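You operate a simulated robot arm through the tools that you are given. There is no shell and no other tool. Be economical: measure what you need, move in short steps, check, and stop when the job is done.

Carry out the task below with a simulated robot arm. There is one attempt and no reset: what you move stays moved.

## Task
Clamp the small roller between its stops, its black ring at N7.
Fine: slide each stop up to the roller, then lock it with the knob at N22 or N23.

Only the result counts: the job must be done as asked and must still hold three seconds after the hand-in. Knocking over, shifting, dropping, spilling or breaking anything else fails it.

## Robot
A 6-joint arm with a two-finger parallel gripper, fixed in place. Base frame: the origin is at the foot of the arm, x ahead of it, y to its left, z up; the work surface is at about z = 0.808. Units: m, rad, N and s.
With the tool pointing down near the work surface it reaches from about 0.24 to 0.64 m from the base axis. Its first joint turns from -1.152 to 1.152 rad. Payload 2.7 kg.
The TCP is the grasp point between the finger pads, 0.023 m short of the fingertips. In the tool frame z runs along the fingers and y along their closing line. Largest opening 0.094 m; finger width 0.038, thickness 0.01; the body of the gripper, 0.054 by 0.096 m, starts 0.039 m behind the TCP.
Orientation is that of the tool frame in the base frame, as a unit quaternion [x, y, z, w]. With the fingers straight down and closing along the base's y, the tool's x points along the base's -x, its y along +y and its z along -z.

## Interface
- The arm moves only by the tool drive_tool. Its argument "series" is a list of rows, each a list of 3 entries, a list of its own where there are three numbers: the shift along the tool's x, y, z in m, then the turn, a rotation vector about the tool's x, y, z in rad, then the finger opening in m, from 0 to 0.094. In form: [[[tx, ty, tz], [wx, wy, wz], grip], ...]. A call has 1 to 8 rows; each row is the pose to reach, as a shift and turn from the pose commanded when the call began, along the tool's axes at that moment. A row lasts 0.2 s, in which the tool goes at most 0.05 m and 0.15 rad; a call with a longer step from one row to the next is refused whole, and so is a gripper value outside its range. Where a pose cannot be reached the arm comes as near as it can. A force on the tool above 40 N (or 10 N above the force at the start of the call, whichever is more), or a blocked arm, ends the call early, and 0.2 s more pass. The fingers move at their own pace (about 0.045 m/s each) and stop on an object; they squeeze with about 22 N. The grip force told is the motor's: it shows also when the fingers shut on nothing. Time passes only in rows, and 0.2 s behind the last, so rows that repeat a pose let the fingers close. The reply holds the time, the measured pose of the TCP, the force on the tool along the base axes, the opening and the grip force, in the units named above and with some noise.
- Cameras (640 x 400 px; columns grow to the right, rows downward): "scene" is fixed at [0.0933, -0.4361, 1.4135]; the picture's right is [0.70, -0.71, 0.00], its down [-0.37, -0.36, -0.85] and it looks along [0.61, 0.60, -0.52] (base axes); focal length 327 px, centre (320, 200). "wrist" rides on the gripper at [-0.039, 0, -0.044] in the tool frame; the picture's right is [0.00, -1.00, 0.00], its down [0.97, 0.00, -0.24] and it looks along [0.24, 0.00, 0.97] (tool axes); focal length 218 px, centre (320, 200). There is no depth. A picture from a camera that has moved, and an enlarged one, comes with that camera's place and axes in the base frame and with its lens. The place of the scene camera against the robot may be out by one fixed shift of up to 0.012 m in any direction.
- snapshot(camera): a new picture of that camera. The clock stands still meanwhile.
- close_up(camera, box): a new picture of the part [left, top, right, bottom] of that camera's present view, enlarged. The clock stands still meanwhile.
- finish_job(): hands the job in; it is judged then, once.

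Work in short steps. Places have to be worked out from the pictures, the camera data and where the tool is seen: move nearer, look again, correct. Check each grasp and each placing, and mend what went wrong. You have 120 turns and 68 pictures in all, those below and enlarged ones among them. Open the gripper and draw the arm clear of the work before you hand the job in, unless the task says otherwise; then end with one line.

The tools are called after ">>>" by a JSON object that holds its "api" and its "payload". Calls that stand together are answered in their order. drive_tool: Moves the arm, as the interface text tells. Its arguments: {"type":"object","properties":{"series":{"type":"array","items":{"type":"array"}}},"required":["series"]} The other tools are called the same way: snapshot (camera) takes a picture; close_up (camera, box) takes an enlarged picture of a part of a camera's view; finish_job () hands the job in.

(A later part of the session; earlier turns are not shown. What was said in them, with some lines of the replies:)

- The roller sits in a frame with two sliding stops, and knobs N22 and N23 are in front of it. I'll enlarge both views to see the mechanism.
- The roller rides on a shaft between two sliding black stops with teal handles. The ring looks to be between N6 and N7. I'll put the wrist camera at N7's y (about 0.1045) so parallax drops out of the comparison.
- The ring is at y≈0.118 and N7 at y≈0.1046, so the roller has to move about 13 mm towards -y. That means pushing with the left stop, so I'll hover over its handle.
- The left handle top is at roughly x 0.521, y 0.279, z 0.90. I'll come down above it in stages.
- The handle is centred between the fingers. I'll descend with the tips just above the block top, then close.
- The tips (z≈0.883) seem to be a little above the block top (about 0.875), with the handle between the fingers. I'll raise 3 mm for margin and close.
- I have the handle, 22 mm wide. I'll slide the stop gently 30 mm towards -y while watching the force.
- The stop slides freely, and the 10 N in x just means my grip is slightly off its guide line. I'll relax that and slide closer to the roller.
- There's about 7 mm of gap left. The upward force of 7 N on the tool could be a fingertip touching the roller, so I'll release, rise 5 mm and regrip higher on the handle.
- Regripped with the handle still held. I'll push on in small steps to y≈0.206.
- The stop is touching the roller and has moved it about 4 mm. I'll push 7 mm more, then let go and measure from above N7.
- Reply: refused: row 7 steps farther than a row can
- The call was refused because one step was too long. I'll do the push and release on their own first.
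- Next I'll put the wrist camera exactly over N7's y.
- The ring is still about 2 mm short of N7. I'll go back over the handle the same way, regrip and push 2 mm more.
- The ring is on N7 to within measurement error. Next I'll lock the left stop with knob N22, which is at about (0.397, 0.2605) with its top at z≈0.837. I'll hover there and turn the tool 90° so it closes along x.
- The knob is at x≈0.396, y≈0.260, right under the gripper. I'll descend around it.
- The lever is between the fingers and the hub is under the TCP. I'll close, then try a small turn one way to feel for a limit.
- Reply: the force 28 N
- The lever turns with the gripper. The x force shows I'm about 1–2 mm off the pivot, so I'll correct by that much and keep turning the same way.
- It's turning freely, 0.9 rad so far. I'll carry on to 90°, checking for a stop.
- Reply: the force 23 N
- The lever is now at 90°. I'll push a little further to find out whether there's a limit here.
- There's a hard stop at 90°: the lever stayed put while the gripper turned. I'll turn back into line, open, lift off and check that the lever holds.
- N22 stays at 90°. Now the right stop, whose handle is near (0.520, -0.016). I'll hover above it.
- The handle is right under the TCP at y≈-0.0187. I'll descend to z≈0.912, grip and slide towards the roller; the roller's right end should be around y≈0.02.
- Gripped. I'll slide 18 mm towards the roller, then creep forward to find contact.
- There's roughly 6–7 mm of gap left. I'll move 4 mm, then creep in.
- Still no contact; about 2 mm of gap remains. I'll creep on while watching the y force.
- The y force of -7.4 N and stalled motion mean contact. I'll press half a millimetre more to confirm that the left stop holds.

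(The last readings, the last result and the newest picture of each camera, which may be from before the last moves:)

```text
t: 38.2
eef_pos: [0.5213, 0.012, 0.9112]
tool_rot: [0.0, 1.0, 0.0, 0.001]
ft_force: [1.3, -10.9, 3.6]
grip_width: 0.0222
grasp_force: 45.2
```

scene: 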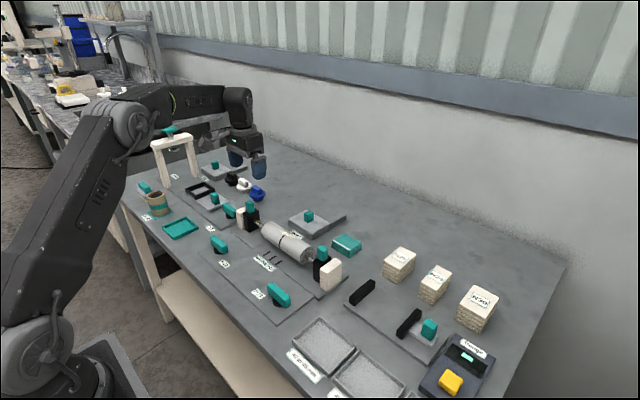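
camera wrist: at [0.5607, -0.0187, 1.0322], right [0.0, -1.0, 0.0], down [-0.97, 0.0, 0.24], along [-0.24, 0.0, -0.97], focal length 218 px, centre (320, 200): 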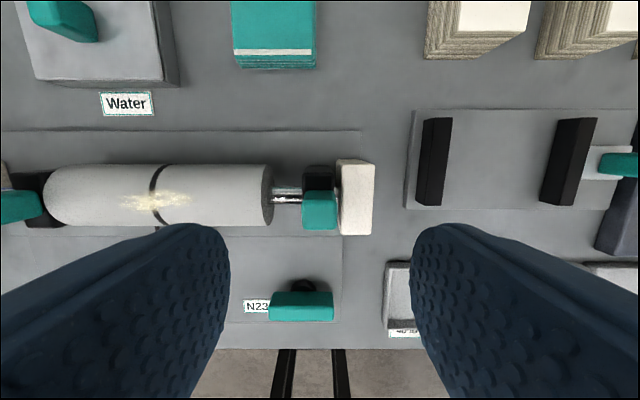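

The stop holds with 11 N of reaction and no movement. I'll release, rise, and go to N23 at about (0.396, 0.000), turning the tool by 90°.

>>> {"api": "drive_tool", "payload": {"series": [[[0, 0, 0], [0, 0, 0], 0.045], [[0, 0, 0], [0, 0, 0], 0.045], [[0, 0, -0.04], [0, 0, 0], 0.045], [[0, 0, -0.08], [0, 0, 0], 0.05], [[0.03, 0, -0.1], [0, 0, 0.13], 0.06], [[0.06, -0.005, -0.1], [0, 0, 0.26], 0.06], [[0.09, -0.01, -0.1], [0, 0, 0.39], 0.06], [[0.125, -0.014, -0.1], [0, 0, 0.52], 0.06]]}}

>>> {"api": "drive_tool", "payload": {"series": [[[0, 0, 0], [0, 0, 0.14], 0.06], [[0, 0, 0], [0, 0, 0.28], 0.06], [[0, 0, 0], [0, 0, 0.42], 0.06], [[0, 0, 0], [0, 0, 0.56], 0.06], [[0, 0, 0], [0, 0, 0.7], 0.06], [[0, 0, 0], [0, 0, 0.84], 0.06], [[0, 0, 0], [0, 0, 0.98], 0.06], [[0, 0, 0], [0, 0, 1.051], 0.06]]}}

>>> {"api": "snapshot", "payload": {"camera": "wrist"}}

```text
t: 40.0
eef_pos: [0.395, -0.0004, 1.0093]
tool_rot: [0.259, 0.966, -0.001, 0.0]
ft_force: [0.1, 0.5, 0.6]
grip_width: 0.0601
grasp_force: 0.0
```

```text
t: 41.8
eef_pos: [0.3961, -0.0015, 1.0109]
tool_rot: [0.708, 0.706, 0.0, 0.0]
ft_force: [-0.5, -0.6, -0.3]
grip_width: 0.0602
grasp_force: 0.0
```

```text
28 pictures are left
camera wrist: at [0.3954, -0.0401, 1.0558], right [-1.0, 0.0, 0.0], down [0.0, 0.97, 0.24], along [0.0, 0.24, -0.97], focal length 218 px, centre (320, 200)
```

wrist: 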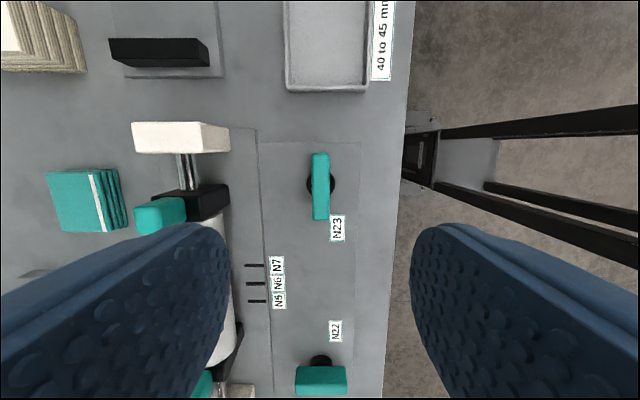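

The knob is under the TCP. I'll descend, grip and try the same turning direction as N22.

>>> {"api": "drive_tool", "payload": {"series": [[[0, -0.001, 0.045], [0, 0, 0], 0.06], [[0, -0.001, 0.09], [0, 0, 0], 0.06], [[0, -0.001, 0.13], [0, 0, 0], 0.06], [[0, -0.001, 0.16], [0, 0, 0], 0.06], [[0, -0.001, 0.165], [0, 0, 0], 0.06], [[0, -0.001, 0.165], [0, 0, 0], 0.005], [[0, -0.001, 0.165], [0, 0, 0], 0.005], [[0, -0.001, 0.165], [0, 0, 0], 0.005]]}}

>>> {"api": "drive_tool", "payload": {"series": [[[0, 0, 0], [0, 0, -0.1], 0.005], [[0, 0, 0], [0, 0, -0.2], 0.005], [[0, 0, 0], [0, 0, -0.2], 0.005]]}}

>>> {"api": "snapshot", "payload": {"camera": "wrist"}}

```text
t: 43.6
eef_pos: [0.3955, 0.0, 0.8451]
tool_rot: [0.707, 0.707, 0.0, 0.001]
ft_force: [7.2, 0.6, -5.5]
grip_width: 0.0179
grasp_force: 33.4
```

```text
t: 44.4
eef_pos: [0.3954, -0.0017, 0.8459]
tool_rot: [0.633, 0.774, 0.0, 0.0]
ft_force: [12.4, -0.1, -20.9]
grip_width: 0.018
grasp_force: 45.0
```

```text
27 pictures are left
camera wrist: at [0.4031, -0.0393, 0.8903], right [-0.98, -0.2, 0.0], down [-0.19, 0.95, 0.24], along [-0.05, 0.24, -0.97], focal length 218 px, centre (320, 200)
```

wrist: 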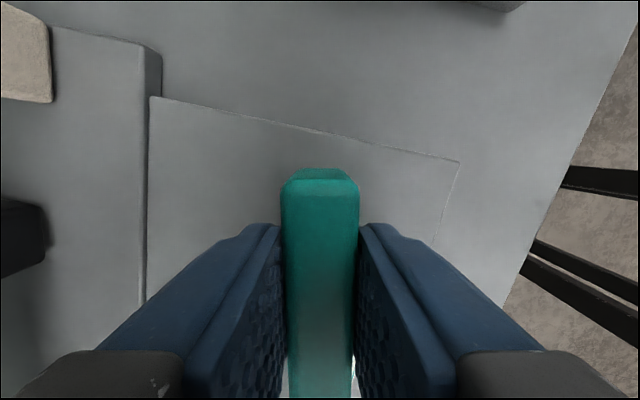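

The lever follows in the same direction. I'll shift 0.5 mm in x to relieve the force and turn on to 90°.

>>> {"api": "drive_tool", "payload": {"series": [[[0, 0.0005, 0], [0, 0, -0.12], 0.005], [[0, 0.0005, 0], [0, 0, -0.24], 0.005], [[0, 0.0005, 0], [0, 0, -0.36], 0.005], [[0, 0.0005, 0], [0, 0, -0.48], 0.005], [[0, 0.0005, 0], [0, 0, -0.6], 0.005], [[0, 0.0005, 0], [0, 0, -0.7], 0.005], [[0, 0.0005, 0], [0, 0, -0.7], 0.005]]}}

>>> {"api": "drive_tool", "payload": {"series": [[[0, 0, 0], [0, 0, -0.12], 0.005], [[0, 0, 0], [0, 0, -0.24], 0.005], [[0, 0, 0], [0, 0, -0.36], 0.005], [[0, 0, 0], [0, 0, -0.48], 0.005], [[0, 0, 0], [0, 0, -0.6], 0.005], [[0, 0, 0], [0, 0, -0.7], 0.005], [[0, 0, 0], [0, 0, -0.76], 0.005], [[0, 0, 0], [0, 0, -0.76], 0.005]]}}

>>> {"api": "snapshot", "payload": {"camera": "wrist"}}

```text
t: 46.1
eef_pos: [0.3958, -0.0014, 0.8461]
tool_rot: [0.328, 0.945, 0.0, 0.001]
ft_force: [7.8, 3.2, -5.6]
grip_width: 0.0176
grasp_force: 44.9
stopped in row 7: the force on the tool passed its limit (the readings are from after the stop); the commanded pose is now the measured one
```

```text
t: 47.9
eef_pos: [0.396, 0.0015, 0.8461]
tool_rot: [-0.044, 0.999, 0.001, 0.001]
ft_force: [9.0, 26.0, -4.8]
grip_width: 0.0211
grasp_force: 45.1
```

```text
26 pictures are left
camera wrist: at [0.4346, 0.0039, 0.8908], right [0.09, -1.0, 0.0], down [-0.97, -0.08, 0.24], along [-0.24, -0.02, -0.97], focal length 218 px, centre (320, 200)
```

wrist: 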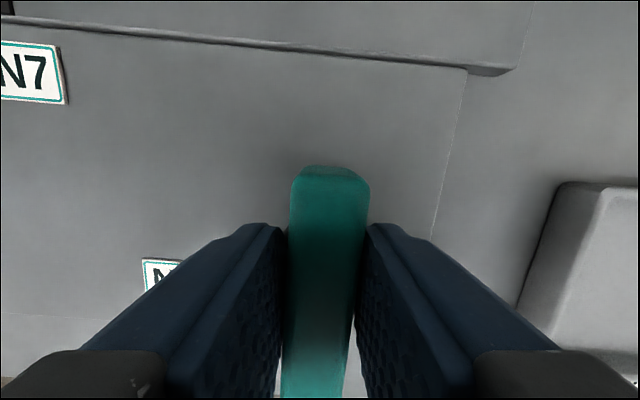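

The lever has hit its 90° stop, with the gripper now about 0.09 rad past it. I'll turn back into line, open, rise, and check everything from above N7.

>>> {"api": "drive_tool", "payload": {"series": [[[0, 0, 0], [0, 0, 0.09], 0.005], [[0, 0, 0], [0, 0, 0.09], 0.04], [[0, 0, 0], [0, 0, 0.09], 0.06], [[0, 0, -0.04], [0, 0, 0.09], 0.06], [[0, 0, -0.08], [0, 0, 0.09], 0.06], [[0, 0, -0.12], [0, 0, 0.09], 0.06], [[-0.03, 0.03, -0.14], [0, 0, 0.09], 0.06], [[-0.05, 0.06, -0.16], [0, 0, 0.09], 0.06]]}}

```text
t: 49.7
eef_pos: [0.4379, 0.0649, 1.0068]
tool_rot: [0.0, 1.0, 0.0, 0.001]
ft_force: [-0.7, -0.1, 0.5]
grip_width: 0.0604
grasp_force: 0.1
```

>>> {"api": "drive_tool", "payload": {"series": [[[-0.02, 0.02, -0.02], [0, 0, 0], 0.06], [[-0.03, 0.04, -0.028], [0, 0, 0], 0.06], [[-0.03, 0.04, -0.028], [0, 0, 0], 0.06]]}}

>>> {"api": "close_up", "payload": {"camera": "wrist", "box": [220, 60, 420, 185]}}

>>> {"api": "snapshot", "payload": {"camera": "wrist"}}

>>> {"api": "close_up", "payload": {"camera": "scene", "box": [190, 180, 370, 320]}}

```text
t: 50.5
eef_pos: [0.4697, 0.1042, 1.0331]
tool_rot: [0.0, 1.0, 0.0, 0.0]
ft_force: [0.4, -0.1, 0.2]
grip_width: 0.0601
grasp_force: 0.1
```

```text
3.20 times, centred on (320, 122) of wrist
camera zoom: at [0.5093, 0.1043, 1.0779], right [0.0, -1.0, 0.0], down [-0.97, 0.0, 0.24], along [-0.24, 0.0, -0.97], focal length 698 px, centre (320, 448)
```

zoom: 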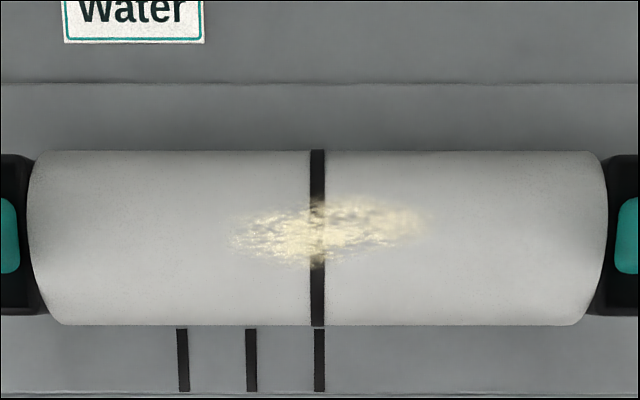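

```text
24 pictures are left
camera wrist: at [0.5093, 0.1043, 1.0779], right [0.0, -1.0, 0.0], down [-0.97, 0.0, 0.24], along [-0.24, 0.0, -0.97], focal length 218 px, centre (320, 200)
```

wrist: 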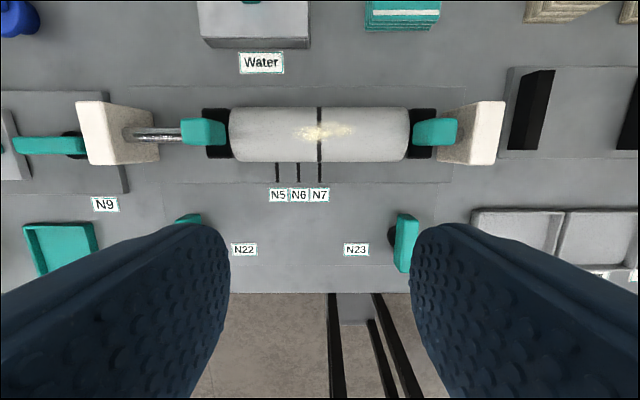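

```text
2.86 times, centred on (280, 250) of scene
camera zoom: at [0.0933, -0.4361, 1.4135], right [0.7, -0.71, 0.0], down [-0.37, -0.36, -0.85], along [0.61, 0.6, -0.52], focal length 934 px, centre (434, 57)
```

zoom: 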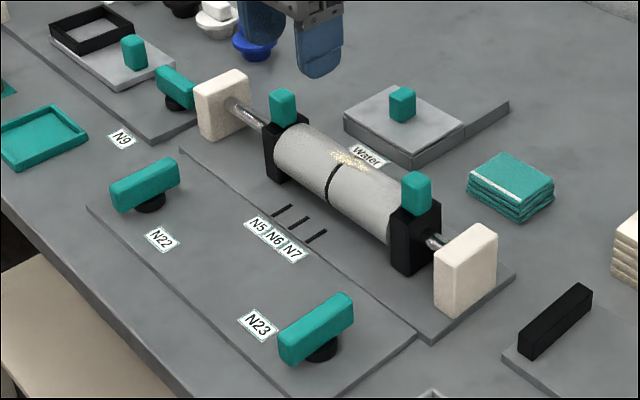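

The ring is within about 0.6 mm of N7, both stops touch the roller and both levers are at 90°. I'll check the right lock by gripping its handle and pulling outward lightly.

>>> {"api": "drive_tool", "payload": {"series": [[[-0.02, -0.035, 0], [0, 0, 0], 0.05], [[-0.04, -0.07, 0.01], [0, 0, 0], 0.05], [[-0.051, -0.092, 0.04], [0, 0, 0], 0.05], [[-0.051, -0.092, 0.08], [0, 0, 0], 0.05], [[-0.051, -0.092, 0.119], [0, 0, 0], 0.05], [[-0.051, -0.092, 0.119], [0, 0, 0], 0.05]]}}

>>> {"api": "drive_tool", "payload": {"series": [[[0, 0, 0], [0, 0, 0], 0.01], [[0, 0, 0], [0, 0, 0], 0.01], [[0, 0, 0], [0, 0, 0], 0.01]]}}

>>> {"api": "drive_tool", "payload": {"series": [[[0, -0.0005, 0], [0, 0, 0], 0.01], [[0, -0.001, 0], [0, 0, 0], 0.01], [[0, -0.001, 0], [0, 0, 0], 0.01]]}}

```text
t: 51.9
eef_pos: [0.5185, 0.012, 0.9128]
tool_rot: [-0.002, 1.0, 0.0, 0.001]
ft_force: [0.7, -0.2, 0.4]
grip_width: 0.0501
grasp_force: 0.0
```

```text
t: 52.7
eef_pos: [0.5192, 0.0114, 0.914]
tool_rot: [0.0, 1.0, -0.001, 0.001]
ft_force: [-0.4, 0.3, -1.6]
grip_width: 0.022
grasp_force: 44.9
```

```text
t: 53.5
eef_pos: [0.5198, 0.012, 0.9135]
tool_rot: [-0.001, 1.0, 0.001, 0.0]
ft_force: [-6.9, 11.0, -8.6]
grip_width: 0.0221
grasp_force: 44.6
```

Pulling outward gives 11 N with no movement, so the right stop is locked. I'll relax, open, rise and draw clear.

>>> {"api": "drive_tool", "payload": {"series": [[[0, 0.001, 0], [0, 0, 0], 0.01], [[0, 0.001, 0], [0, 0, 0], 0.045], [[0, 0.001, 0], [0, 0, 0], 0.05], [[0, 0.001, -0.04], [0, 0, 0], 0.05], [[0, 0.001, -0.08], [0, 0, 0], 0.06], [[0.02, 0.03, -0.11], [0, 0, 0], 0.08], [[0.04, 0.06, -0.14], [0, 0, 0], 0.094], [[0.05, 0.092, -0.16], [0, 0, 0], 0.094]]}}

>>> {"api": "close_up", "payload": {"camera": "wrist", "box": [180, 60, 460, 235]}}

>>> {"api": "snapshot", "payload": {"camera": "scene"}}

```text
t: 55.3
eef_pos: [0.4722, 0.103, 1.076]
tool_rot: [0.001, 1.0, 0.0, 0.001]
ft_force: [-0.6, 0.2, -1.3]
grip_width: 0.0941
grasp_force: 0.0
```

```text
2.29 times, centred on (320, 148) of wrist
camera zoom: at [0.5109, 0.1025, 1.1207], right [0.0, -1.0, 0.0], down [-0.97, 0.0, 0.24], along [-0.24, 0.0, -0.97], focal length 499 px, centre (320, 320)
```

zoom: 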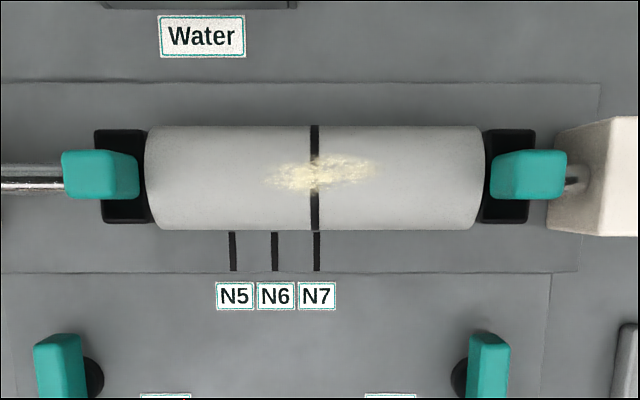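

```text
21 pictures are left
```

scene: 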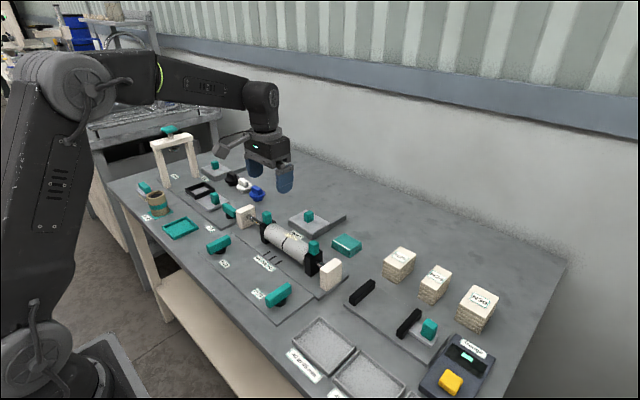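

The ring is at N7, both stops touch the roller and are locked, and the arm is clear. I'm handing in.

>>> {"api": "finish_job", "payload": {}}

```text
The job is handed in.
```

The small roller is clamped with its black ring within about 1 mm of N7; both stops touch it, locked with N22 (left) and N23 (right), and neither moved at about 11 N.
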